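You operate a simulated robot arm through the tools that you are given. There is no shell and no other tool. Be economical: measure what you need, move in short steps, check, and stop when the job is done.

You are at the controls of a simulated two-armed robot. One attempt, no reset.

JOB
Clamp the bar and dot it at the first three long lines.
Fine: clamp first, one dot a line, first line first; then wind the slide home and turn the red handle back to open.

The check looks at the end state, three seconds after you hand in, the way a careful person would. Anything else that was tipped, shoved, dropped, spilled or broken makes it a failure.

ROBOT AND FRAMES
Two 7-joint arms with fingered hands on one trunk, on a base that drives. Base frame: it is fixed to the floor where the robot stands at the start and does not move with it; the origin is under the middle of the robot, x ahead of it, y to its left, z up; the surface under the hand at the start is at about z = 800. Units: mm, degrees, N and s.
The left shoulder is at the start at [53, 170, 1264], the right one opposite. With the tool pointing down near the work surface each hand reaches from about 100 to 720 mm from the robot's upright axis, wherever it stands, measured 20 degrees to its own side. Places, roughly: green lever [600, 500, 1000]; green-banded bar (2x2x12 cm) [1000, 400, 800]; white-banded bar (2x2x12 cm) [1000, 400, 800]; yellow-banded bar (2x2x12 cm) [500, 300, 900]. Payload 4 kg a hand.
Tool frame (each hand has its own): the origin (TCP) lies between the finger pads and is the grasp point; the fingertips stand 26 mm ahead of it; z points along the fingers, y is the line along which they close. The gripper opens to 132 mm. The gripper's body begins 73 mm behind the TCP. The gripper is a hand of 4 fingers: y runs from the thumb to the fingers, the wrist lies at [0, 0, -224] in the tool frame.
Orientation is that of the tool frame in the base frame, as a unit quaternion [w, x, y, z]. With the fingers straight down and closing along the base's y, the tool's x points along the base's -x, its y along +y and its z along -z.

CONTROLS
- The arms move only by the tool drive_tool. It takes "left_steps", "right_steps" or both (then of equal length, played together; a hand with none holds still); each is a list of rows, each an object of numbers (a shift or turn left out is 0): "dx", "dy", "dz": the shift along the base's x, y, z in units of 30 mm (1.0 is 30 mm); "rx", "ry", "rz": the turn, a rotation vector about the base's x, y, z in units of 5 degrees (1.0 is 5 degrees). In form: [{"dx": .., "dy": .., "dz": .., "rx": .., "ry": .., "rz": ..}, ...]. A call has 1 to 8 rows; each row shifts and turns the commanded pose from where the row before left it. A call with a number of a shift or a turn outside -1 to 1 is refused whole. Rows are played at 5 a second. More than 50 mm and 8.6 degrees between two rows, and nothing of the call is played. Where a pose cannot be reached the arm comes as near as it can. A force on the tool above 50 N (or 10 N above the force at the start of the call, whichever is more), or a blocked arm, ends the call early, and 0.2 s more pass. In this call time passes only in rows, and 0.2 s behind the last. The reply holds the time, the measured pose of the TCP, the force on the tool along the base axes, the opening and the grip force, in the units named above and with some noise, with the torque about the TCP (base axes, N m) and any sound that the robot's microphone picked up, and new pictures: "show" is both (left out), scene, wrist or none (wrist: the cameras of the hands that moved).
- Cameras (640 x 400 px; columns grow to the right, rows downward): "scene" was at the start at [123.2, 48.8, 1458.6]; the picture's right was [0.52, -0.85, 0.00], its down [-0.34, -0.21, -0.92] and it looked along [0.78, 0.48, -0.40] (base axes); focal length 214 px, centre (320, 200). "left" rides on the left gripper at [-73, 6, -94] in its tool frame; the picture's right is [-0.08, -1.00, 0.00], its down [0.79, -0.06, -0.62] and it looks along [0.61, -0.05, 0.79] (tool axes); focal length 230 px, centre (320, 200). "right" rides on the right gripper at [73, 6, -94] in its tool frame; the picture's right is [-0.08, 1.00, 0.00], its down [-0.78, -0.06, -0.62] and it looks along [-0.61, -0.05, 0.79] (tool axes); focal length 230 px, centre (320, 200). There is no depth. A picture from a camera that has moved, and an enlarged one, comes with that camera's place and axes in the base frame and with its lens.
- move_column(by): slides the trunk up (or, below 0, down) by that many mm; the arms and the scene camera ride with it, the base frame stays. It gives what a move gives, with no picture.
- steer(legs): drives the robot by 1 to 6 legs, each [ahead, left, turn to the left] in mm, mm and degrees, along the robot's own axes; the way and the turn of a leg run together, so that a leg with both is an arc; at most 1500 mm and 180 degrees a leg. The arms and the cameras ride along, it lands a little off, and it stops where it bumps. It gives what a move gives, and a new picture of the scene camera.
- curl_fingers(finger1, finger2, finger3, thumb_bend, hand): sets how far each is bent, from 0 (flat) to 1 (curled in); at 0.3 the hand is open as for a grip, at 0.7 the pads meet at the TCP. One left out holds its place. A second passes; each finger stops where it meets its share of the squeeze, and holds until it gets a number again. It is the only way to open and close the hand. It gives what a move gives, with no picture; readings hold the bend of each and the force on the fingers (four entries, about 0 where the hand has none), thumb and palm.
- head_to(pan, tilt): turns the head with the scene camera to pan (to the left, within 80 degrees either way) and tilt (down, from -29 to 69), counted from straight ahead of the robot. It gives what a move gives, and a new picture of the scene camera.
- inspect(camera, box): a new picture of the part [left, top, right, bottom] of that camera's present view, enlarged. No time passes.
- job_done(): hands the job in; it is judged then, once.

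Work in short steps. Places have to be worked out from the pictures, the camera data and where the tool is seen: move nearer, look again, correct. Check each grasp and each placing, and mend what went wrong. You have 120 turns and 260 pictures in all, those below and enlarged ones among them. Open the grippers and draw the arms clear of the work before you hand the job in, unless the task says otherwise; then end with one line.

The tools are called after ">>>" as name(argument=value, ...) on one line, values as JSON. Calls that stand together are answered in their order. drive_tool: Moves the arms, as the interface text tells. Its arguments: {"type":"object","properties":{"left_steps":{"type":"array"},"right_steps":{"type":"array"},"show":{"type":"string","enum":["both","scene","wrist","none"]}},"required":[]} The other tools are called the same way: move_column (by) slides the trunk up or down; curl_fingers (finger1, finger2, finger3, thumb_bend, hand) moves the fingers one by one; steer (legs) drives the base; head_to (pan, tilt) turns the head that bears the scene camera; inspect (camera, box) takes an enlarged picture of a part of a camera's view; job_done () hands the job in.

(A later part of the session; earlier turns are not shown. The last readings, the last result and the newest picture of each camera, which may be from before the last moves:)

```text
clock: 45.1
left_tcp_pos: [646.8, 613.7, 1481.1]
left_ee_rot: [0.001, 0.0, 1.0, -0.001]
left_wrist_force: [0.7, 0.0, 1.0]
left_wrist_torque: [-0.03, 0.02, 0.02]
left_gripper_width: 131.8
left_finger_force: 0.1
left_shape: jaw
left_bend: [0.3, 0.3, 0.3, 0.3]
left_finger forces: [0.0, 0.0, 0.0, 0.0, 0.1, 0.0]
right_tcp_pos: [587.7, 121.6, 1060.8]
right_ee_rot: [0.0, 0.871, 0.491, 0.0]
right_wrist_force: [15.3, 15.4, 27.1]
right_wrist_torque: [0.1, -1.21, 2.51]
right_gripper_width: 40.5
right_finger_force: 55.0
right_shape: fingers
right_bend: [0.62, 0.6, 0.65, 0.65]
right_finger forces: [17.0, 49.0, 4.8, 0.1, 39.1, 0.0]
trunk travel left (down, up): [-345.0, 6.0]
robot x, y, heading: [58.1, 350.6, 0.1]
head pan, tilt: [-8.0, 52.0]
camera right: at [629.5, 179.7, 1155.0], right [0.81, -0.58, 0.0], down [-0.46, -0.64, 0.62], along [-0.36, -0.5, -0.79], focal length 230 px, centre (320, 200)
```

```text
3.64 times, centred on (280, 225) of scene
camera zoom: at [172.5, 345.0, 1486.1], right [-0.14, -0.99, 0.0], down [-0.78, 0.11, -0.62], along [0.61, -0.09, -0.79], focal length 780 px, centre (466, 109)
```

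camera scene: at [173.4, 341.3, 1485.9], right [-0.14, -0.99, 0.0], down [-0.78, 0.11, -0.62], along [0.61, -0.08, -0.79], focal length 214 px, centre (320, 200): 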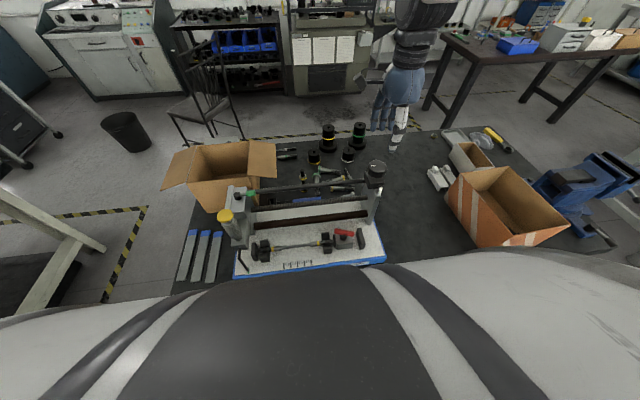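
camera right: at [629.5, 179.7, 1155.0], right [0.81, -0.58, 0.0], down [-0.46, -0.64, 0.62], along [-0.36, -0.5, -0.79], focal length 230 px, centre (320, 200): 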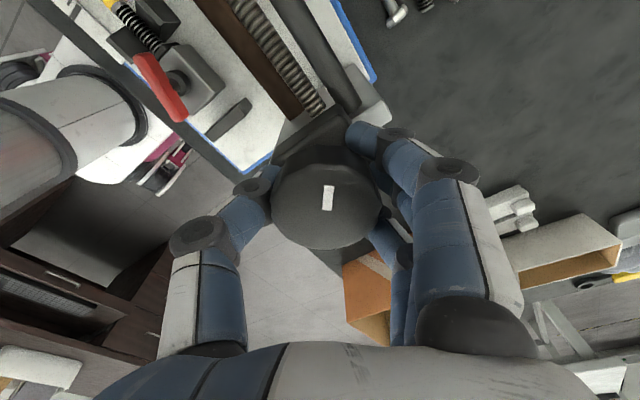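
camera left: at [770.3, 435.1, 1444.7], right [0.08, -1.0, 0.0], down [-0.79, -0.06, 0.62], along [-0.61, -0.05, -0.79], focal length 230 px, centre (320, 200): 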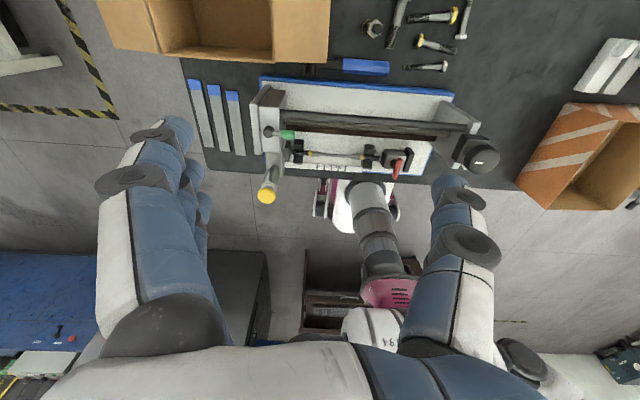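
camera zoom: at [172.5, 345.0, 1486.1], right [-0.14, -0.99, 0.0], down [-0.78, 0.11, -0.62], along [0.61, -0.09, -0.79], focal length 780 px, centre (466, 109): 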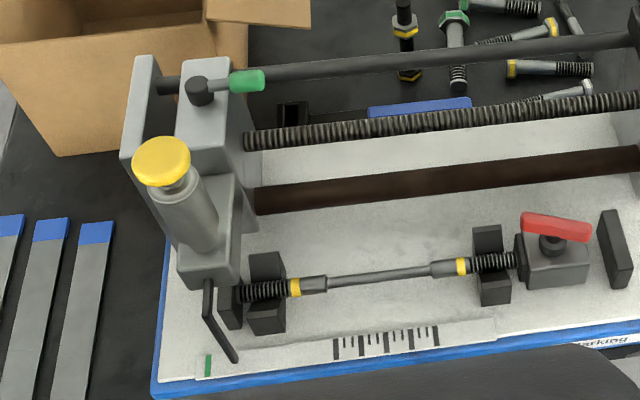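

The slide moves: ~24 mm for 36°, i.e. ≈0.67 mm per degree; line 1 is about 90 mm further. I release, lift, and rewind the hand for a new grip.

>>> curl_fingers(hand="right", finger1=0.4, finger2=0.4, finger3=0.4, thumb_bend=0.4)

>>> drive_tool(right_steps=[{"dz": 0.8}, {"dz": 0.8}, {"rz": 1}, {"rz": 1}, {"rz": 1}, {"rz": 1}, {"rz": 1}, {"rz": 1}], show="none")

>>> drive_tool(right_steps=[{"rz": 1}, {"rz": 1}, {"rz": 1}, {"rz": 1}, {"rz": 1}, {"rz": 1}, {"rz": 1}, {"rz": 1}], show="none")

>>> drive_tool(right_steps=[{"rz": 1}, {"rz": 1}, {"rz": 1}, {"rz": 1}, {"rz": 1}, {"rz": 1}, {"rz": 1}, {"rz": 1}], show="both")

```text
clock: 46.1
left_tcp_pos: [644.6, 611.3, 1481.7]
left_ee_rot: [0.001, -0.001, 1.0, 0.0]
left_wrist_force: [1.0, -0.1, 0.4]
left_wrist_torque: [-0.03, -0.03, 0.0]
left_gripper_width: 131.7
left_finger_force: 0.0
left_shape: jaw
left_bend: [0.3, 0.3, 0.3, 0.3]
left_finger forces: [0.0, 0.0, 0.1, 0.1, 0.0, 0.1]
right_tcp_pos: [583.1, 120.4, 1059.3]
right_ee_rot: [-0.002, 0.872, 0.49, -0.002]
right_wrist_force: [-1.5, 3.2, 15.7]
right_wrist_torque: [-0.22, -0.48, 0.08]
right_gripper_width: 103.0
right_finger_force: 7.8
right_shape: fingers
right_bend: [0.4, 0.65, 0.4, 0.4]
right_finger forces: [0.0, 15.6, 0.1, 0.0, 0.0, 0.1]
trunk travel left (down, up): [-345.0, 6.0]
robot x, y, heading: [56.6, 352.1, 0.4]
head pan, tilt: [-8.0, 52.0]
```

```text
clock: 47.9
left_tcp_pos: [647.2, 610.5, 1481.2]
left_ee_rot: [0.0, 0.0, 1.0, 0.0]
left_wrist_force: [0.4, 0.8, 0.6]
left_wrist_torque: [-0.04, 0.01, 0.02]
left_gripper_width: 132.2
left_finger_force: 0.0
left_shape: jaw
left_bend: [0.3, 0.3, 0.3, 0.3]
left_finger forces: [0.0, 0.0, 0.0, 0.0, 0.0, 0.0]
right_tcp_pos: [587.2, 120.9, 1107.3]
right_ee_rot: [-0.002, 0.713, 0.701, -0.003]
right_wrist_force: [-0.3, -0.2, 0.1]
right_wrist_torque: [0.01, -0.02, -0.03]
right_gripper_width: 103.1
right_finger_force: 0.1
right_shape: fingers
right_bend: [0.4, 0.4, 0.4, 0.4]
right_finger forces: [0.0, 0.1, 0.0, 0.0, 0.0, 0.0]
trunk travel left (down, up): [-345.0, 6.0]
robot x, y, heading: [60.6, 348.6, -0.1]
head pan, tilt: [-8.0, 52.0]
```

```text
clock: 49.7
left_tcp_pos: [646.8, 610.7, 1481.2]
left_ee_rot: [-0.001, -0.001, 1.0, 0.001]
left_wrist_force: [-0.5, -0.3, -0.1]
left_wrist_torque: [-0.01, 0.07, 0.0]
left_gripper_width: 131.9
left_finger_force: 0.1
left_shape: jaw
left_bend: [0.3, 0.3, 0.3, 0.3]
left_finger forces: [0.0, 0.0, 0.0, 0.0, 0.0, 0.1]
right_tcp_pos: [585.8, 120.3, 1107.8]
right_ee_rot: [-0.001, 0.432, 0.902, -0.004]
right_wrist_force: [-0.2, 0.9, 0.5]
right_wrist_torque: [-0.02, 0.02, 0.02]
right_gripper_width: 103.1
right_finger_force: 0.1
right_shape: fingers
right_bend: [0.4, 0.4, 0.4, 0.4]
right_finger forces: [0.0, 0.0, 0.1, 0.0, 0.1, 0.0]
trunk travel left (down, up): [-345.0, 6.0]
robot x, y, heading: [58.2, 348.7, -0.0]
head pan, tilt: [-8.0, 52.0]
```

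```text
clock: 51.5
left_tcp_pos: [647.0, 610.7, 1480.2]
left_ee_rot: [0.0, -0.001, 1.0, 0.0]
left_wrist_force: [0.2, 0.0, 1.6]
left_wrist_torque: [0.0, -0.03, 0.03]
left_gripper_width: 131.7
left_finger_force: 0.0
left_shape: jaw
left_bend: [0.3, 0.3, 0.3, 0.3]
left_finger forces: [0.0, 0.0, 0.0, 0.1, 0.0, 0.0]
right_tcp_pos: [585.5, 120.4, 1106.5]
right_ee_rot: [-0.001, 0.097, 0.995, -0.004]
right_wrist_force: [0.7, -1.0, 0.1]
right_wrist_torque: [0.01, -0.03, -0.02]
right_gripper_width: 103.2
right_finger_force: 0.1
right_shape: fingers
right_bend: [0.4, 0.4, 0.4, 0.4]
right_finger forces: [0.0, 0.0, 0.0, 0.0, 0.1, 0.0]
trunk travel left (down, up): [-345.0, 6.0]
robot x, y, heading: [55.6, 353.0, 0.0]
head pan, tilt: [-8.0, 52.0]
camera scene: at [172.7, 342.0, 1486.0], right [-0.14, -0.99, 0.0], down [-0.78, 0.11, -0.62], along [0.61, -0.08, -0.79], focal length 214 px, centre (320, 200)
camera right: at [515.7, 138.5, 1201.2], right [0.27, 0.96, -0.01], down [0.76, -0.21, 0.62], along [0.59, -0.17, -0.79], focal length 230 px, centre (320, 200)
```

scene: 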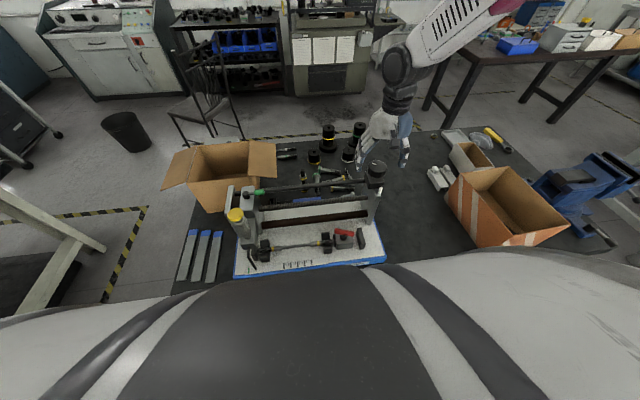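
right: 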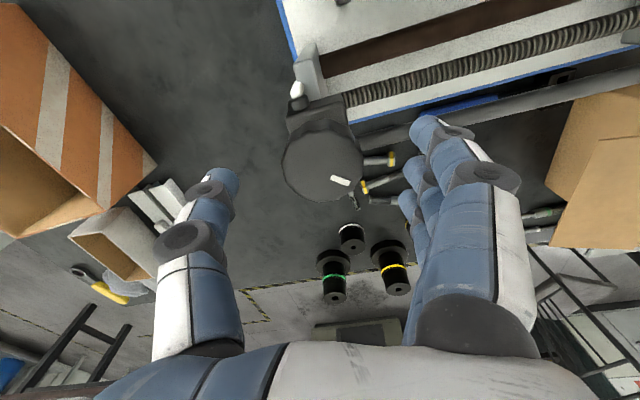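

Ready to regrip: rotate 15° more, recentre, descend and close.

>>> drive_tool(right_steps=[{"rz": 1, "dx": 0.1}, {"rz": 1}, {"rz": 1}, {"dz": -0.7, "dy": -0.03}, {"dz": -0.75}], show="none")

>>> curl_fingers(hand="right", finger1=0.75, finger2=0.75, finger3=0.75, thumb_bend=0.75)

>>> inspect(camera="right", box=[120, 40, 600, 340])

>>> inspect(camera="scene", box=[210, 130, 430, 280])

```text
clock: 52.7
left_tcp_pos: [647.9, 611.3, 1480.6]
left_ee_rot: [0.0, -0.002, 1.0, 0.001]
left_wrist_force: [-0.3, 0.4, -0.3]
left_wrist_torque: [0.02, 0.0, -0.01]
left_gripper_width: 132.1
left_finger_force: 0.0
left_shape: jaw
left_bend: [0.3, 0.3, 0.3, 0.3]
left_finger forces: [0.0, 0.0, 0.0, 0.0, 0.0, 0.0]
right_tcp_pos: [590.0, 118.6, 1063.6]
right_ee_rot: [-0.001, -0.034, 0.999, -0.003]
right_wrist_force: [0.1, 1.1, 0.4]
right_wrist_torque: [-0.05, 0.02, 0.0]
right_gripper_width: 103.1
right_finger_force: 0.1
right_shape: fingers
right_bend: [0.4, 0.4, 0.4, 0.4]
right_finger forces: [0.1, 0.0, 0.0, 0.0, 0.0, 0.1]
trunk travel left (down, up): [-345.0, 6.0]
robot x, y, heading: [55.5, 352.9, -0.1]
head pan, tilt: [-8.0, 52.0]
```

```text
clock: 53.7
left_tcp_pos: [647.4, 610.6, 1480.4]
left_ee_rot: [0.0, -0.001, 1.0, 0.001]
left_wrist_force: [0.3, -0.4, -0.2]
left_wrist_torque: [0.0, 0.0, -0.01]
left_gripper_width: 131.9
left_finger_force: 0.1
left_shape: jaw
left_bend: [0.3, 0.3, 0.3, 0.3]
left_finger forces: [0.0, 0.1, 0.0, 0.0, 0.0, 0.0]
right_tcp_pos: [590.5, 119.6, 1063.6]
right_ee_rot: [-0.002, -0.033, 0.999, -0.003]
right_wrist_force: [-5.7, 7.0, -25.2]
right_wrist_torque: [-0.29, 0.03, 0.04]
right_gripper_width: 35.0
right_finger_force: 32.4
right_shape: fingers
right_bend: [0.7, 0.63, 0.7, 0.64]
right_finger forces: [14.0, 13.5, 12.5, 0.0, 24.7, 0.0]
trunk travel left (down, up): [-345.0, 6.0]
robot x, y, heading: [60.0, 346.0, 0.3]
head pan, tilt: [-8.0, 52.0]
```

```text
1.33 times, centred on (360, 190) of right
camera zoom: at [516.5, 118.6, 1157.6], right [0.01, 1.0, -0.01], down [0.79, 0.0, 0.61], along [0.61, -0.01, -0.79], focal length 307 px, centre (267, 213)
```

zoom: 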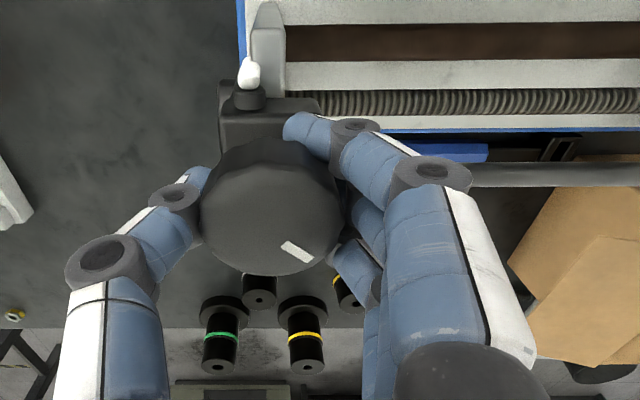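

```text
2.67 times, centred on (320, 205) of scene
camera zoom: at [174.1, 342.3, 1485.7], right [-0.14, -0.99, 0.0], down [-0.78, 0.11, -0.61], along [0.61, -0.08, -0.79], focal length 572 px, centre (320, 187)
```

zoom: 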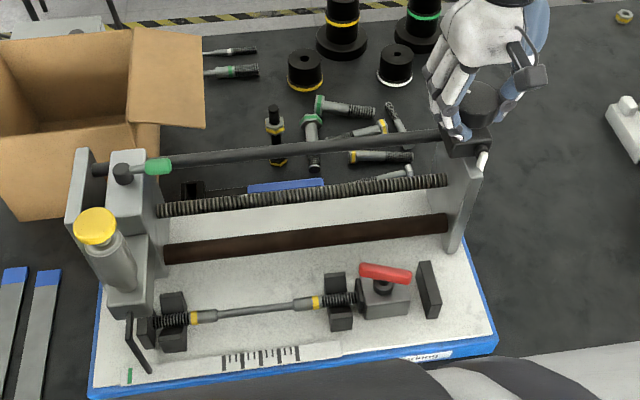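

Good grip. Wind clockwise 95° then check position of the pointer.

>>> drive_tool(right_steps=[{"rz": -0.9}, {"rz": -0.9}, {"rz": -0.9}, {"rz": -0.9}, {"rz": -0.9}, {"rz": -0.9}, {"rz": -0.9}, {"rz": -0.9}], show="wrist")

>>> inspect(camera="scene", box=[210, 170, 350, 280])

```text
clock: 55.5
left_tcp_pos: [647.0, 610.2, 1481.2]
left_ee_rot: [0.0, -0.001, 1.0, 0.002]
left_wrist_force: [-0.9, 0.3, 0.6]
left_wrist_torque: [0.02, 0.03, 0.02]
left_gripper_width: 132.1
left_finger_force: 0.1
left_shape: jaw
left_bend: [0.3, 0.3, 0.3, 0.3]
left_finger forces: [0.0, 0.0, 0.0, 0.1, 0.0, 0.0]
right_tcp_pos: [589.3, 119.4, 1062.7]
right_ee_rot: [-0.002, 0.278, 0.96, -0.003]
right_wrist_force: [-11.9, 6.0, -24.7]
right_wrist_torque: [-0.21, 0.28, 0.04]
right_gripper_width: 34.8
right_finger_force: 32.1
right_shape: fingers
right_bend: [0.7, 0.64, 0.7, 0.64]
right_finger forces: [14.6, 13.2, 9.8, 0.0, 27.7, 0.0]
trunk travel left (down, up): [-345.0, 6.0]
robot x, y, heading: [59.0, 355.2, -0.1]
head pan, tilt: [-8.0, 52.0]
camera right: at [530.6, 162.1, 1157.4], right [0.6, 0.8, -0.01], down [0.64, -0.47, 0.62], along [0.49, -0.37, -0.79], focal length 230 px, centre (320, 200)
```

right: 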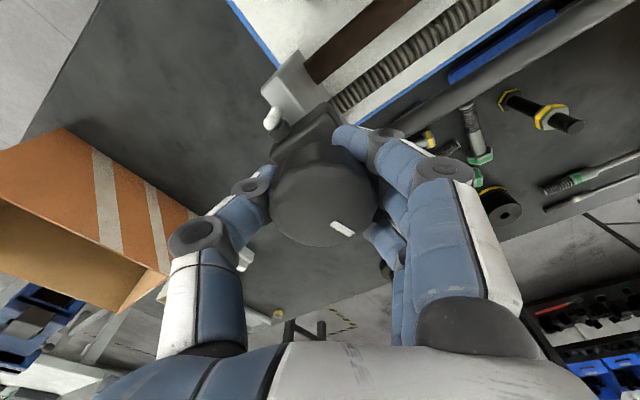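

```text
3.64 times, centred on (280, 225) of scene
camera zoom: at [173.0, 342.2, 1485.9], right [-0.14, -0.99, 0.0], down [-0.78, 0.11, -0.62], along [0.61, -0.08, -0.79], focal length 780 px, centre (466, 109)
```

zoom: 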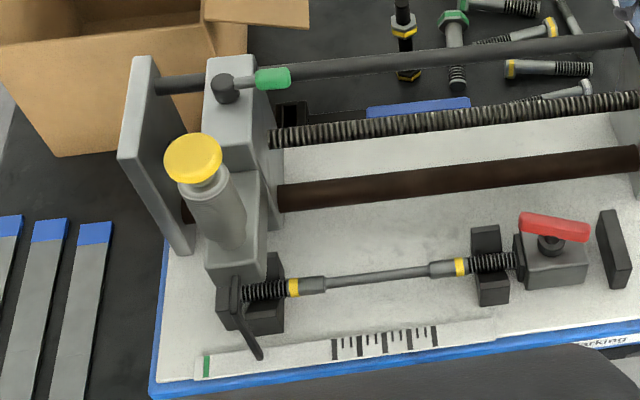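

36° moved it ~25 px in the enlarged view; ~74 px remain to line 1, i.e. ~106°. Turn 80° more.

>>> drive_tool(right_steps=[{"rz": -1}, {"rz": -1}, {"rz": -1}, {"rz": -1}, {"rz": -1}, {"rz": -1}, {"rz": -1}, {"rz": -1}], show="none")

>>> drive_tool(right_steps=[{"rz": -1}, {"rz": -1}, {"rz": -1}, {"rz": -1}, {"rz": -1}, {"rz": -1}, {"rz": -1}, {"rz": -1}], show="wrist")

>>> inspect(camera="scene", box=[210, 170, 350, 280])

```text
clock: 57.3
left_tcp_pos: [646.9, 612.6, 1480.5]
left_ee_rot: [-0.001, -0.001, 1.0, 0.001]
left_wrist_force: [-0.1, -1.1, 0.8]
left_wrist_torque: [0.03, 0.0, -0.02]
left_gripper_width: 132.0
left_finger_force: 0.0
left_shape: jaw
left_bend: [0.3, 0.3, 0.3, 0.3]
left_finger forces: [0.1, 0.0, 0.1, 0.0, 0.0, 0.1]
right_tcp_pos: [589.7, 120.5, 1062.3]
right_ee_rot: [-0.002, 0.59, 0.807, -0.003]
right_wrist_force: [-9.3, 13.6, -21.5]
right_wrist_torque: [0.03, 0.39, 0.04]
right_gripper_width: 35.2
right_finger_force: 31.9
right_shape: fingers
right_bend: [0.7, 0.64, 0.71, 0.64]
right_finger forces: [13.9, 12.1, 9.0, 0.0, 28.3, 0.0]
trunk travel left (down, up): [-345.0, 6.0]
robot x, y, heading: [56.2, 351.8, 0.3]
head pan, tilt: [-8.0, 52.0]
```

```text
clock: 59.1
left_tcp_pos: [648.4, 613.4, 1480.1]
left_ee_rot: [0.0, -0.001, 1.0, -0.001]
left_wrist_force: [0.5, 0.0, -0.1]
left_wrist_torque: [-0.01, -0.02, 0.02]
left_gripper_width: 131.9
left_finger_force: 0.1
left_shape: jaw
left_bend: [0.3, 0.3, 0.3, 0.3]
left_finger forces: [0.0, 0.0, 0.0, 0.1, 0.0, 0.0]
right_tcp_pos: [590.9, 121.2, 1063.3]
right_ee_rot: [-0.003, 0.831, 0.557, -0.003]
right_wrist_force: [-3.9, 15.6, -24.8]
right_wrist_torque: [0.3, 0.4, 0.05]
right_gripper_width: 35.3
right_finger_force: 32.1
right_shape: fingers
right_bend: [0.71, 0.64, 0.71, 0.64]
right_finger forces: [13.8, 10.7, 9.6, 0.1, 30.2, 0.1]
trunk travel left (down, up): [-345.0, 6.0]
robot x, y, heading: [57.1, 351.6, -0.1]
head pan, tilt: [-8.0, 52.0]
camera right: at [623.4, 183.8, 1157.0], right [0.89, -0.45, -0.01], down [-0.35, -0.7, 0.62], along [-0.28, -0.55, -0.79], focal length 230 px, centre (320, 200)
```

right: 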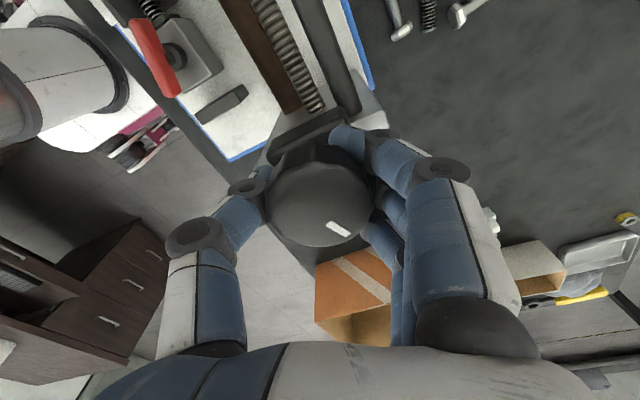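

```text
3.64 times, centred on (280, 225) of scene
camera zoom: at [174.3, 343.6, 1485.8], right [-0.14, -0.99, 0.0], down [-0.78, 0.11, -0.61], along [0.61, -0.09, -0.79], focal length 780 px, centre (466, 109)
```

zoom: 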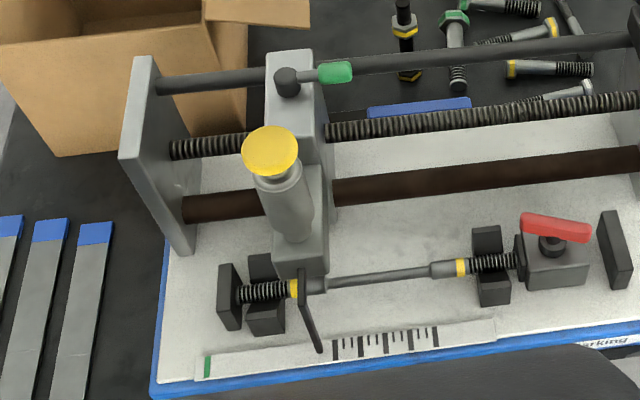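

Pointer at 321 px, line 1 at 335 px: ~18° to go. Turn 15° and look closely.

>>> drive_tool(right_steps=[{"rz": -0.75}, {"rz": -0.75}, {"rz": -0.75}, {"rz": -0.75}], show="none")

>>> inspect(camera="scene", box=[270, 240, 330, 275])

```text
clock: 60.1
left_tcp_pos: [649.1, 610.6, 1479.2]
left_ee_rot: [-0.001, -0.001, 1.0, 0.0]
left_wrist_force: [0.7, 0.4, 1.3]
left_wrist_torque: [-0.02, 0.0, 0.02]
left_gripper_width: 131.7
left_finger_force: 0.1
left_shape: jaw
left_bend: [0.3, 0.3, 0.3, 0.3]
left_finger forces: [0.0, 0.0, 0.1, 0.0, 0.1, 0.1]
right_tcp_pos: [590.9, 120.5, 1062.6]
right_ee_rot: [-0.002, 0.896, 0.444, -0.002]
right_wrist_force: [0.3, 12.8, -25.4]
right_wrist_torque: [0.37, 0.3, 0.02]
right_gripper_width: 35.2
right_finger_force: 32.7
right_shape: fingers
right_bend: [0.71, 0.64, 0.71, 0.64]
right_finger forces: [13.7, 11.3, 10.6, 0.0, 29.1, 0.1]
trunk travel left (down, up): [-345.0, 6.0]
robot x, y, heading: [59.0, 352.9, 0.3]
head pan, tilt: [-8.0, 52.0]
```

```text
10.67 times, centred on (300, 258) of scene
camera zoom: at [175.1, 343.1, 1485.7], right [-0.14, -0.99, 0.0], down [-0.78, 0.11, -0.61], along [0.61, -0.08, -0.79], focal length 2288 px, centre (533, -413)
```

zoom: 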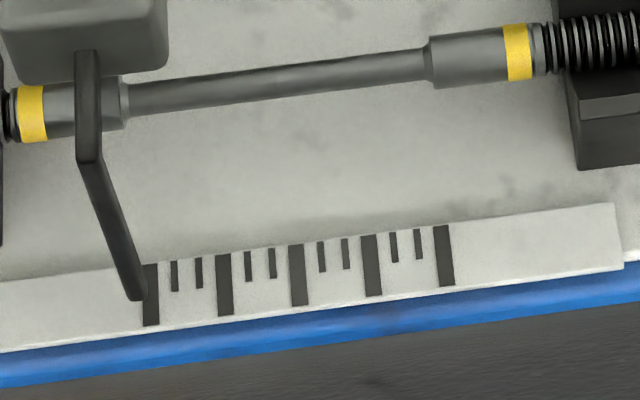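

Pointer centre is ~16 px (~7°) short of line 1. Turn 7°.

>>> drive_tool(right_steps=[{"rz": -0.7}, {"rz": -0.7}], show="none")

>>> inspect(camera="scene", box=[270, 240, 330, 275])

```text
clock: 60.7
left_tcp_pos: [649.0, 611.4, 1479.8]
left_ee_rot: [0.0, 0.0, 1.0, 0.001]
left_wrist_force: [0.3, -0.9, 0.4]
left_wrist_torque: [-0.03, -0.03, 0.0]
left_gripper_width: 131.8
left_finger_force: 0.2
left_shape: jaw
left_bend: [0.3, 0.3, 0.3, 0.3]
left_finger forces: [0.0, 0.0, 0.0, 0.1, 0.1, 0.1]
right_tcp_pos: [590.0, 120.6, 1062.6]
right_ee_rot: [-0.004, 0.921, 0.388, -0.003]
right_wrist_force: [0.5, 12.0, -27.2]
right_wrist_torque: [0.33, 0.24, 0.05]
right_gripper_width: 35.1
right_finger_force: 33.0
right_shape: fingers
right_bend: [0.71, 0.64, 0.71, 0.64]
right_finger forces: [13.2, 11.2, 11.0, 0.0, 30.5, 0.0]
trunk travel left (down, up): [-345.0, 6.0]
robot x, y, heading: [57.4, 353.7, 0.1]
head pan, tilt: [-8.0, 52.0]
```

```text
10.67 times, centred on (300, 258) of scene
camera zoom: at [175.0, 342.8, 1485.7], right [-0.14, -0.99, 0.0], down [-0.78, 0.11, -0.61], along [0.61, -0.08, -0.79], focal length 2288 px, centre (533, -413)
```

zoom: 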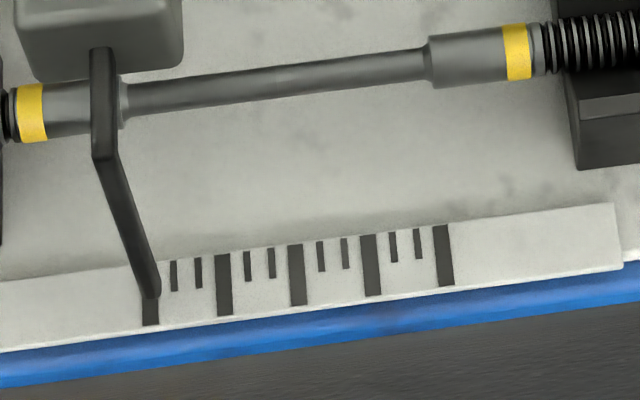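

Pointer sits on line 1. The right hand keeps holding the knob; I bring the left hand above the yellow button (now about [483,415,1063]).

>>> drive_tool(left_steps=[{"dx": -0.69, "dy": -0.8, "dz": -0.7}, {"dx": -0.69, "dy": -0.8, "dz": -0.7}, {"dx": -0.69, "dy": -0.8, "dz": -0.7}, {"dx": -0.69, "dy": -0.8, "dz": -0.7}, {"dx": -0.69, "dy": -0.8, "dz": -0.7}, {"dx": -0.69, "dy": -0.8, "dz": -0.7}, {"dx": -0.69, "dy": -0.8, "dz": -0.7}, {"dx": -0.69, "dy": -0.8, "dz": -0.7}], show="both")

>>> curl_fingers(hand="left", finger1=0.7, finger2=0.7, finger3=0.7, thumb_bend=0.7)

>>> inspect(camera="left", box=[80, 0, 560, 300])

>>> inspect(camera="scene", box=[200, 130, 400, 280])

```text
clock: 62.5
left_tcp_pos: [482.0, 418.7, 1312.7]
left_ee_rot: [0.001, 0.0, 1.0, 0.001]
left_wrist_force: [0.6, 0.2, -0.5]
left_wrist_torque: [-0.01, 0.02, 0.0]
left_gripper_width: 131.8
left_finger_force: 0.1
left_shape: jaw
left_bend: [0.3, 0.3, 0.3, 0.3]
left_finger forces: [0.1, 0.0, 0.1, 0.0, 0.1, 0.0]
right_tcp_pos: [591.3, 119.4, 1062.2]
right_ee_rot: [-0.003, 0.921, 0.389, -0.003]
right_wrist_force: [-2.2, 9.8, -26.9]
right_wrist_torque: [0.37, 0.3, 0.04]
right_gripper_width: 35.4
right_finger_force: 33.4
right_shape: fingers
right_bend: [0.71, 0.64, 0.71, 0.64]
right_finger forces: [13.8, 11.6, 12.7, 0.0, 29.4, 0.1]
trunk travel left (down, up): [-345.0, 6.0]
robot x, y, heading: [56.5, 348.6, 0.1]
head pan, tilt: [-8.0, 52.0]
camera scene: at [175.5, 343.6, 1485.7], right [-0.14, -0.99, 0.0], down [-0.78, 0.11, -0.61], along [0.61, -0.09, -0.79], focal length 214 px, centre (320, 200)
camera left: at [556.2, 423.9, 1405.4], right [0.08, -1.0, 0.0], down [-0.79, -0.06, 0.62], along [-0.61, -0.05, -0.79], focal length 230 px, centre (320, 200)
```

scene: 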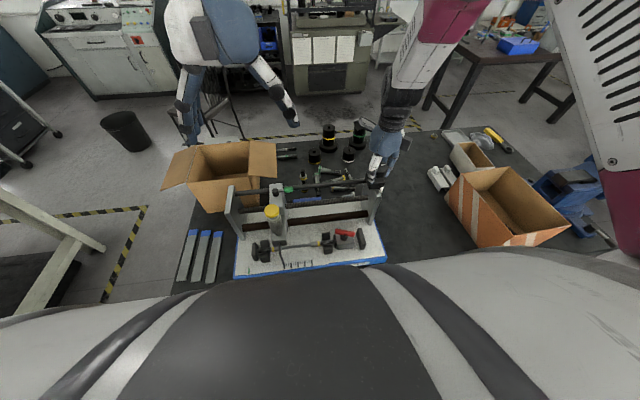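
left: 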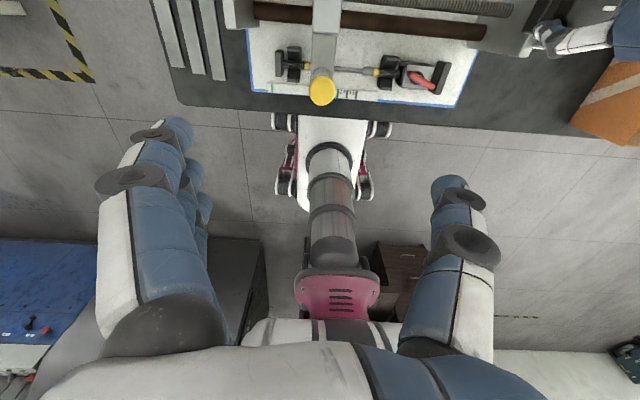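

```text
clock: 63.5
left_tcp_pos: [482.3, 416.9, 1312.7]
left_ee_rot: [-0.001, -0.001, 1.0, 0.001]
left_wrist_force: [0.2, 1.1, 0.5]
left_wrist_torque: [-0.02, 0.0, 0.02]
left_gripper_width: 14.4
left_finger_force: 0.0
left_shape: fingers
left_bend: [0.7, 0.7, 0.7, 0.7]
left_finger forces: [0.1, 0.0, 0.0, 0.1, 0.1, 0.1]
right_tcp_pos: [590.2, 118.8, 1063.9]
right_ee_rot: [-0.003, 0.921, 0.389, -0.002]
right_wrist_force: [-0.1, 10.3, -27.8]
right_wrist_torque: [0.36, 0.28, -0.01]
right_gripper_width: 35.4
right_finger_force: 33.8
right_shape: fingers
right_bend: [0.71, 0.64, 0.71, 0.64]
right_finger forces: [14.4, 11.6, 12.2, 0.0, 29.5, 0.0]
trunk travel left (down, up): [-345.0, 6.0]
robot x, y, heading: [59.7, 347.9, -0.0]
head pan, tilt: [-8.0, 52.0]
```

```text
1.33 times, centred on (320, 150) of left
camera zoom: at [556.4, 423.7, 1405.3], right [0.08, -1.0, 0.0], down [-0.78, -0.06, 0.62], along [-0.62, -0.05, -0.79], focal length 307 px, centre (320, 267)
```

zoom: 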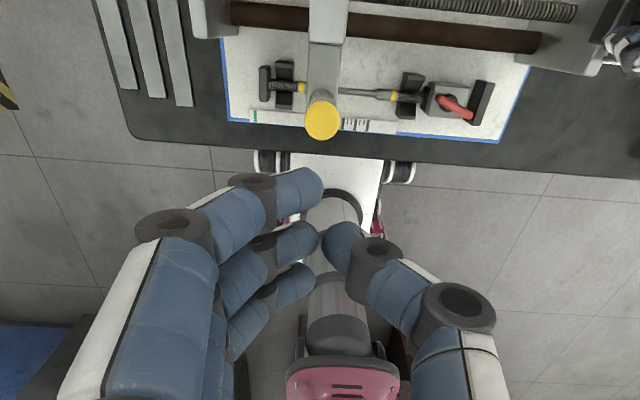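

```text
2.67 times, centred on (300, 205) of scene
camera zoom: at [175.1, 342.6, 1485.7], right [-0.14, -0.99, 0.0], down [-0.78, 0.11, -0.61], along [0.61, -0.08, -0.79], focal length 572 px, centre (373, 187)
```

zoom: 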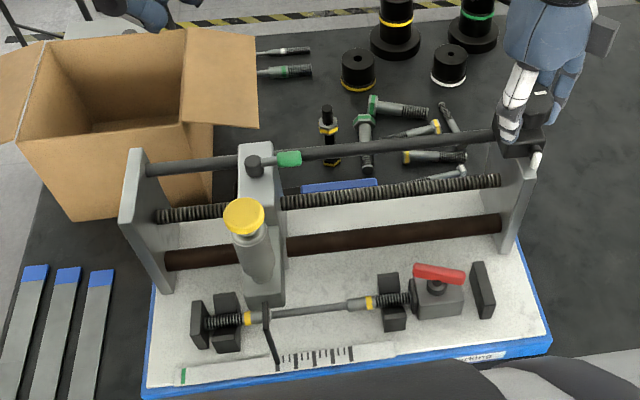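

Button top ≈[480.6,416,1068]. I lower the left fingertips to ~20 mm above it and check.

>>> drive_tool(left_steps=[{"dz": -1, "dx": -0.05}, {"dz": -1}, {"dz": -1}, {"dz": -1}, {"dz": -1}, {"dz": -1}, {"dz": -0.5}], show="wrist")

>>> inspect(camera="scene", box=[220, 150, 340, 280])

```text
clock: 65.1
left_tcp_pos: [491.2, 417.9, 1137.2]
left_ee_rot: [0.006, -0.022, 0.999, -0.04]
left_wrist_force: [0.2, 0.4, -0.2]
left_wrist_torque: [0.0, 0.02, -0.01]
left_gripper_width: 14.7
left_finger_force: 0.0
left_shape: fingers
left_bend: [0.7, 0.7, 0.7, 0.7]
left_finger forces: [0.0, 0.0, 0.1, 0.0, 0.0, 0.0]
right_tcp_pos: [590.4, 119.5, 1062.2]
right_ee_rot: [-0.004, 0.921, 0.389, -0.002]
right_wrist_force: [-0.9, 10.2, -28.9]
right_wrist_torque: [0.35, 0.29, 0.0]
right_gripper_width: 35.2
right_finger_force: 34.5
right_shape: fingers
right_bend: [0.71, 0.64, 0.71, 0.64]
right_finger forces: [14.6, 11.8, 12.2, 0.1, 29.4, 0.0]
trunk travel left (down, up): [-345.0, 6.0]
robot x, y, heading: [59.9, 352.1, 0.1]
head pan, tilt: [-8.0, 52.0]
camera left: at [563.2, 434.4, 1230.0], right [0.12, -0.99, 0.08], down [-0.79, -0.04, 0.61], along [-0.6, -0.14, -0.79], focal length 230 px, centre (320, 200)
```

left: 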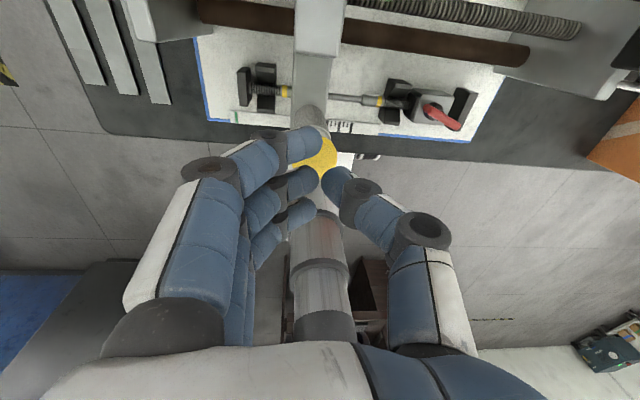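

```text
3.08 times, centred on (280, 215) of scene
camera zoom: at [175.1, 342.6, 1485.7], right [-0.14, -0.99, 0.0], down [-0.78, 0.11, -0.61], along [0.61, -0.08, -0.79], focal length 660 px, centre (443, 154)
```

zoom: 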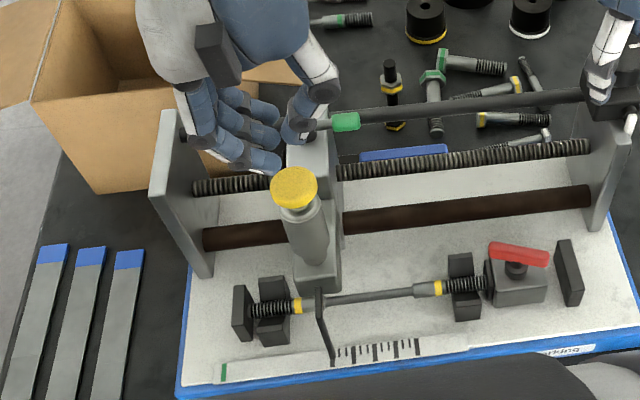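

The left arm hits its posture limit here too. The slide stays put when released (it did before), so I release the knob, lift both hands, and drive ~130 mm right so both hands work on their own sides.

>>> curl_fingers(hand="right", finger1=0.4, finger2=0.4, finger3=0.4, thumb_bend=0.4)

>>> drive_tool(left_steps=[{"dz": 1}, {"dz": 1, "rx": 0.92, "ry": 0.14, "rz": -0.5, "dx": -0.3}, {"dz": 1}, {"dz": 1}, {"dz": 1}], right_steps=[{"dz": 1}, {"dz": 1}, {"dz": 1}, {"dz": 1}, {"dz": 1}], show="none")

>>> inspect(camera="scene", box=[270, 240, 330, 275])

>>> steer(legs=[[0, -135, 0]])

```text
clock: 66.1
left_tcp_pos: [488.5, 420.0, 1133.0]
left_ee_rot: [0.001, -0.024, 0.999, -0.038]
left_wrist_force: [0.1, 0.1, 0.7]
left_wrist_torque: [-0.02, 0.01, -0.07]
left_gripper_width: 14.3
left_finger_force: 0.1
left_shape: fingers
left_bend: [0.7, 0.7, 0.7, 0.7]
left_finger forces: [0.0, 0.1, 0.0, 0.1, 0.0, 0.0]
right_tcp_pos: [588.5, 120.8, 1064.3]
right_ee_rot: [-0.002, 0.921, 0.389, -0.001]
right_wrist_force: [0.3, -0.4, 1.1]
right_wrist_torque: [-0.01, -0.01, 0.02]
right_gripper_width: 103.0
right_finger_force: 0.0
right_shape: fingers
right_bend: [0.4, 0.4, 0.4, 0.4]
right_finger forces: [0.1, 0.0, 0.0, 0.1, 0.1, 0.0]
trunk travel left (down, up): [-345.0, 6.0]
robot x, y, heading: [56.5, 351.5, 0.1]
head pan, tilt: [-8.0, 52.0]
```

```text
clock: 67.3
left_tcp_pos: [473.6, 422.0, 1278.4]
left_ee_rot: [-0.011, 0.011, 1.0, 0.001]
left_wrist_force: [0.3, -0.2, 1.0]
left_wrist_torque: [0.0, -0.02, 0.0]
left_gripper_width: 14.5
left_finger_force: 0.1
left_shape: fingers
left_bend: [0.7, 0.7, 0.7, 0.7]
left_finger forces: [0.0, 0.1, 0.1, 0.1, 0.0, 0.1]
right_tcp_pos: [587.4, 120.4, 1212.6]
right_ee_rot: [-0.003, 0.921, 0.389, -0.001]
right_wrist_force: [-0.1, 0.1, 0.9]
right_wrist_torque: [0.01, 0.0, 0.0]
right_gripper_width: 103.2
right_finger_force: 0.0
right_shape: fingers
right_bend: [0.4, 0.4, 0.4, 0.4]
right_finger forces: [0.1, 0.1, 0.0, 0.1, 0.1, 0.0]
trunk travel left (down, up): [-345.0, 6.0]
robot x, y, heading: [61.2, 354.6, 0.2]
head pan, tilt: [-8.0, 52.0]
```

```text
10.67 times, centred on (300, 258) of scene
camera zoom: at [171.7, 342.3, 1486.1], right [-0.14, -0.99, 0.0], down [-0.78, 0.11, -0.62], along [0.61, -0.08, -0.79], focal length 2288 px, centre (533, -413)
```

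zoom: 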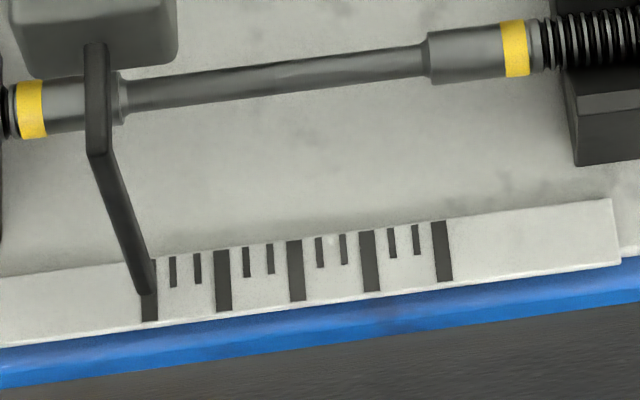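

```text
clock: 69.1
left_tcp_pos: [473.9, 284.2, 1282.0]
left_ee_rot: [-0.005, 0.014, 1.0, 0.001]
left_wrist_force: [0.4, 0.1, 0.7]
left_wrist_torque: [0.04, 0.01, 0.01]
left_gripper_width: 14.7
left_finger_force: 0.1
left_shape: fingers
left_bend: [0.7, 0.7, 0.7, 0.7]
left_finger forces: [0.0, 0.0, 0.0, 0.0, 0.0, 0.0]
right_tcp_pos: [590.6, -15.6, 1213.5]
right_ee_rot: [-0.003, 0.921, 0.39, -0.001]
right_wrist_force: [0.4, 1.0, 0.0]
right_wrist_torque: [0.0, -0.02, -0.04]
right_gripper_width: 103.1
right_finger_force: 0.1
right_shape: fingers
right_bend: [0.4, 0.4, 0.4, 0.4]
right_finger forces: [0.0, 0.0, 0.0, 0.1, 0.0, 0.0]
trunk travel left (down, up): [-345.0, 6.0]
robot x, y, heading: [59.3, 214.4, 0.2]
head pan, tilt: [-8.0, 52.0]
camera scene: at [173.0, 206.2, 1486.0], right [-0.14, -0.99, 0.0], down [-0.78, 0.11, -0.62], along [0.61, -0.08, -0.79], focal length 214 px, centre (320, 200)
```

scene: 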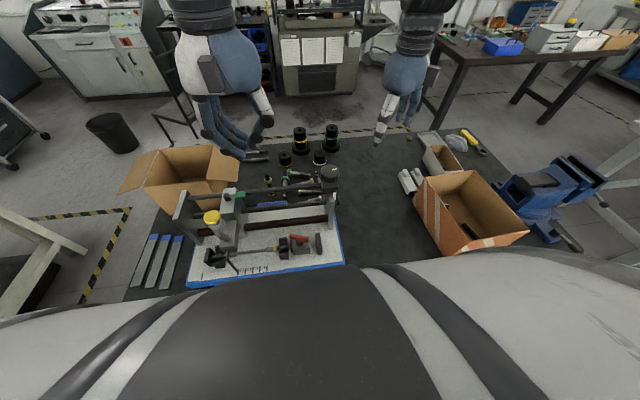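

Slide stayed on line 1. Left hand goes back over the button while the right hand returns over the knob and unwinds.

>>> drive_tool(left_steps=[{"dy": 0.9, "dx": 0.04, "rz": 0.3}, {"dy": 0.9, "dx": 0.04}, {"dy": 0.9, "dx": 0.04}, {"dy": 0.9, "dx": 0.04}, {"dy": 0.8, "dx": 0.06}, {"dz": -1}, {"dz": -1}, {"dz": -1}], right_steps=[{"dy": 0.9, "rz": 1}, {"dy": 0.9, "rz": 1}, {"dy": 0.9, "rz": 1}, {"dy": 0.9, "rz": 1}, {"dy": 0.88, "rz": 1}, {"rz": 1}, {"rz": 1}, {"rz": 1}], show="none")

>>> drive_tool(left_steps=[{"dz": -0.8}, {"dz": -0.8}, {}, {}, {}, {}, {}, {}], right_steps=[{"rz": 1}, {"rz": 1}, {"rz": 1}, {"rz": 1}, {"rz": 1}, {"rz": 1}, {"rz": 1}, {"rz": 1}], show="wrist")

>>> inspect(camera="scene", box=[170, 150, 290, 280])

```text
clock: 70.9
left_tcp_pos: [481.3, 419.6, 1192.4]
left_ee_rot: [-0.004, 0.0, 1.0, 0.0]
left_wrist_force: [0.2, -0.1, -0.6]
left_wrist_torque: [0.0, 0.03, 0.0]
left_gripper_width: 14.5
left_finger_force: 0.1
left_shape: fingers
left_bend: [0.7, 0.7, 0.7, 0.7]
left_finger forces: [0.1, 0.0, 0.1, 0.1, 0.0, 0.0]
right_tcp_pos: [589.6, 118.9, 1212.1]
right_ee_rot: [-0.003, 0.732, 0.681, -0.003]
right_wrist_force: [-0.2, -0.9, 0.3]
right_wrist_torque: [0.04, 0.01, 0.0]
right_gripper_width: 103.2
right_finger_force: 0.1
right_shape: fingers
right_bend: [0.4, 0.4, 0.4, 0.4]
right_finger forces: [0.0, 0.1, 0.0, 0.1, 0.1, 0.0]
trunk travel left (down, up): [-345.0, 6.0]
robot x, y, heading: [57.7, 215.0, 0.1]
head pan, tilt: [-8.0, 52.0]
```

```text
clock: 72.7
left_tcp_pos: [480.9, 417.2, 1144.9]
left_ee_rot: [-0.004, 0.001, 1.0, -0.001]
left_wrist_force: [-0.1, -0.1, -0.1]
left_wrist_torque: [-0.01, -0.01, 0.0]
left_gripper_width: 14.7
left_finger_force: 0.0
left_shape: fingers
left_bend: [0.7, 0.7, 0.7, 0.7]
left_finger forces: [0.0, 0.1, 0.1, 0.0, 0.0, 0.0]
right_tcp_pos: [589.2, 119.0, 1212.2]
right_ee_rot: [-0.002, 0.455, 0.891, -0.003]
right_wrist_force: [0.5, 0.1, 0.4]
right_wrist_torque: [-0.03, -0.03, 0.03]
right_gripper_width: 103.3
right_finger_force: 0.1
right_shape: fingers
right_bend: [0.4, 0.4, 0.4, 0.4]
right_finger forces: [0.0, 0.0, 0.1, 0.1, 0.0, 0.0]
trunk travel left (down, up): [-345.0, 6.0]
robot x, y, heading: [60.1, 213.4, 0.2]
head pan, tilt: [-8.0, 52.0]
camera right: at [551.1, 179.9, 1306.2], right [0.85, 0.52, -0.01], down [0.41, -0.67, 0.62], along [0.32, -0.53, -0.79], focal length 230 px, centre (320, 200)
camera left: at [555.1, 423.4, 1237.7], right [0.08, -1.0, 0.0], down [-0.78, -0.06, 0.62], along [-0.62, -0.05, -0.78], focal length 230 px, centre (320, 200)
```

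right: 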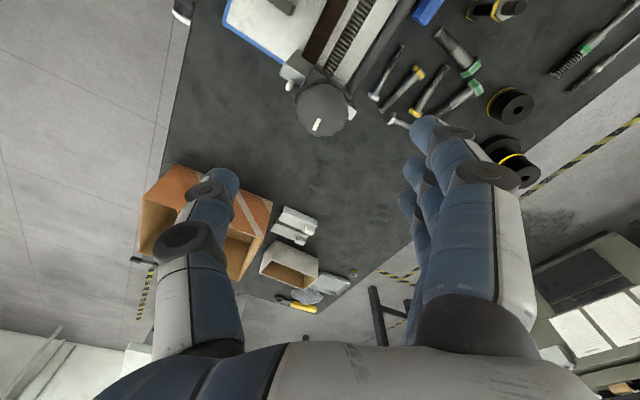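
left: 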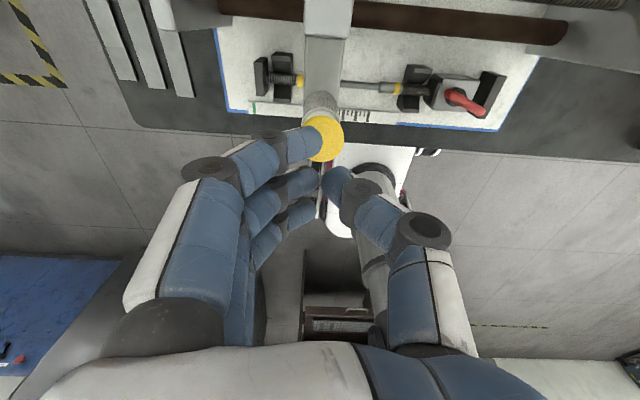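

```text
3.08 times, centred on (230, 215) of scene
camera zoom: at [173.0, 206.4, 1486.0], right [-0.14, -0.99, 0.0], down [-0.78, 0.11, -0.62], along [0.61, -0.08, -0.79], focal length 660 px, centre (597, 154)
```

zoom: 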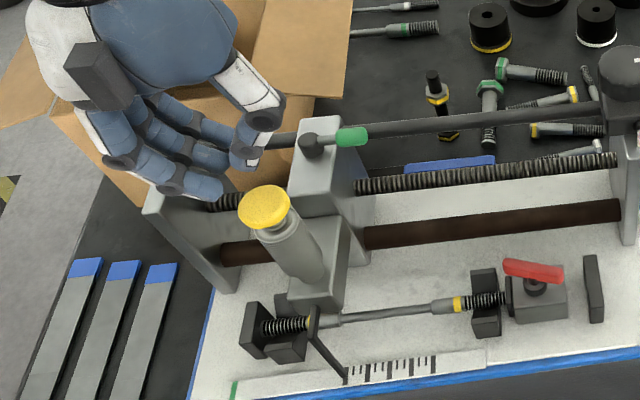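

Aligned. Lower to just above the button, then press in small steps.

>>> drive_tool(left_steps=[{"dz": -0.8}, {"dz": -0.8}], show="none")

>>> inspect(camera="scene", box=[170, 150, 290, 280])

>>> drive_tool(left_steps=[{"dz": -0.15}, {"dz": -0.15}], show="none")

```text
clock: 73.3
left_tcp_pos: [479.7, 414.8, 1100.2]
left_ee_rot: [-0.003, 0.001, 1.0, 0.0]
left_wrist_force: [0.3, -0.7, 2.1]
left_wrist_torque: [0.0, -0.01, 0.0]
left_gripper_width: 14.0
left_finger_force: 1.3
left_shape: fingers
left_bend: [0.7, 0.7, 0.7, 0.7]
left_finger forces: [0.1, 0.2, 0.0, 0.1, 1.6, 0.1]
right_tcp_pos: [589.8, 119.0, 1212.5]
right_ee_rot: [-0.001, 0.455, 0.891, -0.004]
right_wrist_force: [-0.2, 0.1, -0.6]
right_wrist_torque: [0.01, -0.02, 0.0]
right_gripper_width: 103.3
right_finger_force: 0.0
right_shape: fingers
right_bend: [0.4, 0.4, 0.4, 0.4]
right_finger forces: [0.1, 0.1, 0.1, 0.0, 0.0, 0.0]
trunk travel left (down, up): [-345.0, 6.0]
robot x, y, heading: [58.9, 217.4, 0.1]
head pan, tilt: [-8.0, 52.0]
```

```text
3.08 times, centred on (230, 215) of scene
camera zoom: at [173.0, 206.4, 1486.0], right [-0.14, -0.99, 0.0], down [-0.78, 0.11, -0.62], along [0.61, -0.08, -0.79], focal length 660 px, centre (597, 154)
```

zoom: 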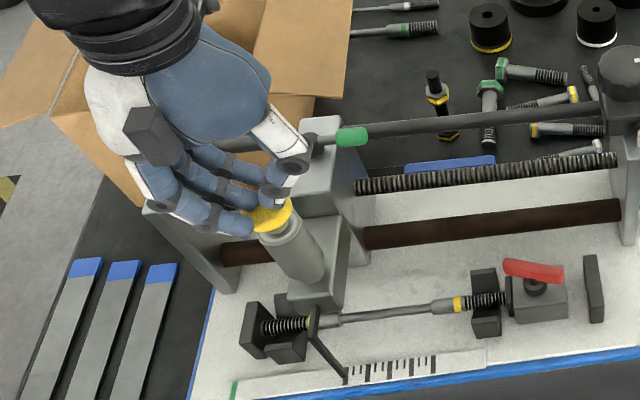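

```text
clock: 73.9
left_tcp_pos: [480.3, 416.6, 1089.0]
left_ee_rot: [-0.003, 0.001, 1.0, 0.0]
left_wrist_force: [-0.6, -0.2, 4.5]
left_wrist_torque: [-0.05, -0.01, -0.01]
left_gripper_width: 14.4
left_finger_force: 2.5
left_shape: fingers
left_bend: [0.7, 0.7, 0.7, 0.7]
left_finger forces: [0.1, 1.0, 0.0, 0.1, 3.2, 0.0]
right_tcp_pos: [588.9, 118.8, 1212.5]
right_ee_rot: [-0.001, 0.455, 0.891, -0.003]
right_wrist_force: [0.1, 0.5, 0.0]
right_wrist_torque: [0.0, 0.0, 0.01]
right_gripper_width: 102.9
right_finger_force: 0.1
right_shape: fingers
right_bend: [0.4, 0.4, 0.4, 0.4]
right_finger forces: [0.1, 0.1, 0.0, 0.0, 0.0, 0.0]
trunk travel left (down, up): [-345.0, 6.0]
robot x, y, heading: [58.6, 219.5, 0.4]
head pan, tilt: [-8.0, 52.0]
```

Contact with a springy button (4.5 N after ~10 mm). Continue pressing in small steps until bottom or a sound.

>>> drive_tool(left_steps=[{"dz": -0.15}, {"dz": -0.15}, {"dz": -0.15}], show="none")

>>> inspect(camera="scene", box=[170, 150, 290, 280])

```text
clock: 74.7
left_tcp_pos: [480.2, 417.2, 1075.0]
left_ee_rot: [-0.004, 0.001, 1.0, 0.0]
left_wrist_force: [-0.3, -2.8, 7.3]
left_wrist_torque: [-0.16, 0.01, -0.02]
left_gripper_width: 14.7
left_finger_force: 3.6
left_shape: fingers
left_bend: [0.7, 0.7, 0.7, 0.7]
left_finger forces: [0.0, 0.0, 0.0, 0.1, 7.2, 0.0]
right_tcp_pos: [588.6, 117.0, 1212.3]
right_ee_rot: [0.0, 0.456, 0.89, -0.003]
right_wrist_force: [0.2, -0.6, 0.1]
right_wrist_torque: [0.0, 0.01, 0.0]
right_gripper_width: 103.1
right_finger_force: 0.0
right_shape: fingers
right_bend: [0.4, 0.4, 0.4, 0.4]
right_finger forces: [0.0, 0.0, 0.1, 0.1, 0.1, 0.1]
trunk travel left (down, up): [-345.0, 6.0]
robot x, y, heading: [59.9, 214.1, 0.4]
head pan, tilt: [-8.0, 52.0]
```

```text
3.08 times, centred on (230, 215) of scene
camera zoom: at [172.5, 205.8, 1486.0], right [-0.14, -0.99, 0.0], down [-0.78, 0.11, -0.62], along [0.61, -0.08, -0.79], focal length 660 px, centre (597, 154)
```

zoom: 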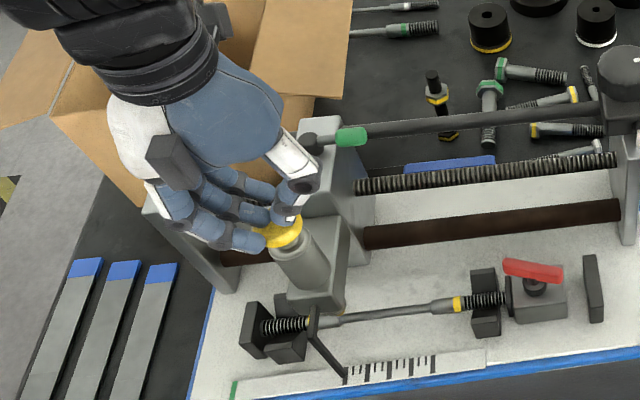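

>>> drive_tool(left_steps=[{"dz": -0.12}, {"dz": -0.12}], show="none")

>>> inspect(camera="scene", box=[200, 190, 270, 270])

```text
clock: 75.3
left_tcp_pos: [480.0, 416.5, 1069.4]
left_ee_rot: [-0.003, 0.001, 1.0, 0.0]
left_wrist_force: [-1.4, -2.4, 8.4]
left_wrist_torque: [-0.17, -0.04, 0.01]
left_gripper_width: 14.5
left_finger_force: 4.5
left_shape: fingers
left_bend: [0.7, 0.7, 0.7, 0.7]
left_finger forces: [0.1, 0.5, 0.1, 0.0, 8.4, 0.1]
right_tcp_pos: [588.4, 117.4, 1213.1]
right_ee_rot: [-0.001, 0.455, 0.89, -0.002]
right_wrist_force: [0.7, -0.3, -0.4]
right_wrist_torque: [0.04, 0.0, 0.0]
right_gripper_width: 103.0
right_finger_force: 0.1
right_shape: fingers
right_bend: [0.4, 0.4, 0.4, 0.4]
right_finger forces: [0.0, 0.0, 0.0, 0.0, 0.0, 0.0]
trunk travel left (down, up): [-345.0, 6.0]
robot x, y, heading: [59.7, 215.8, 0.4]
head pan, tilt: [-8.0, 52.0]
```

```text
5.00 times, centred on (235, 230) of scene
camera zoom: at [172.4, 205.8, 1486.1], right [-0.14, -0.99, 0.0], down [-0.78, 0.11, -0.62], along [0.61, -0.08, -0.79], focal length 1072 px, centre (745, 50)
```

zoom: 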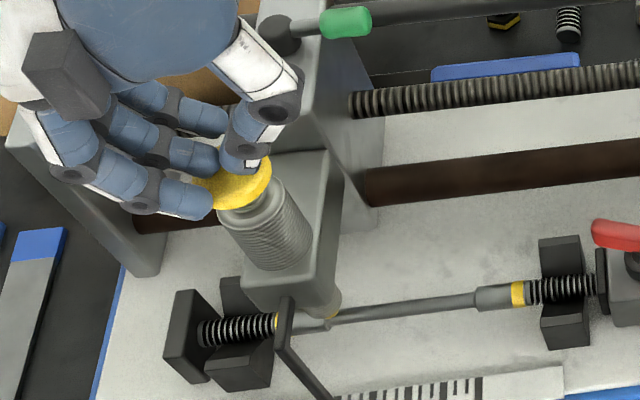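

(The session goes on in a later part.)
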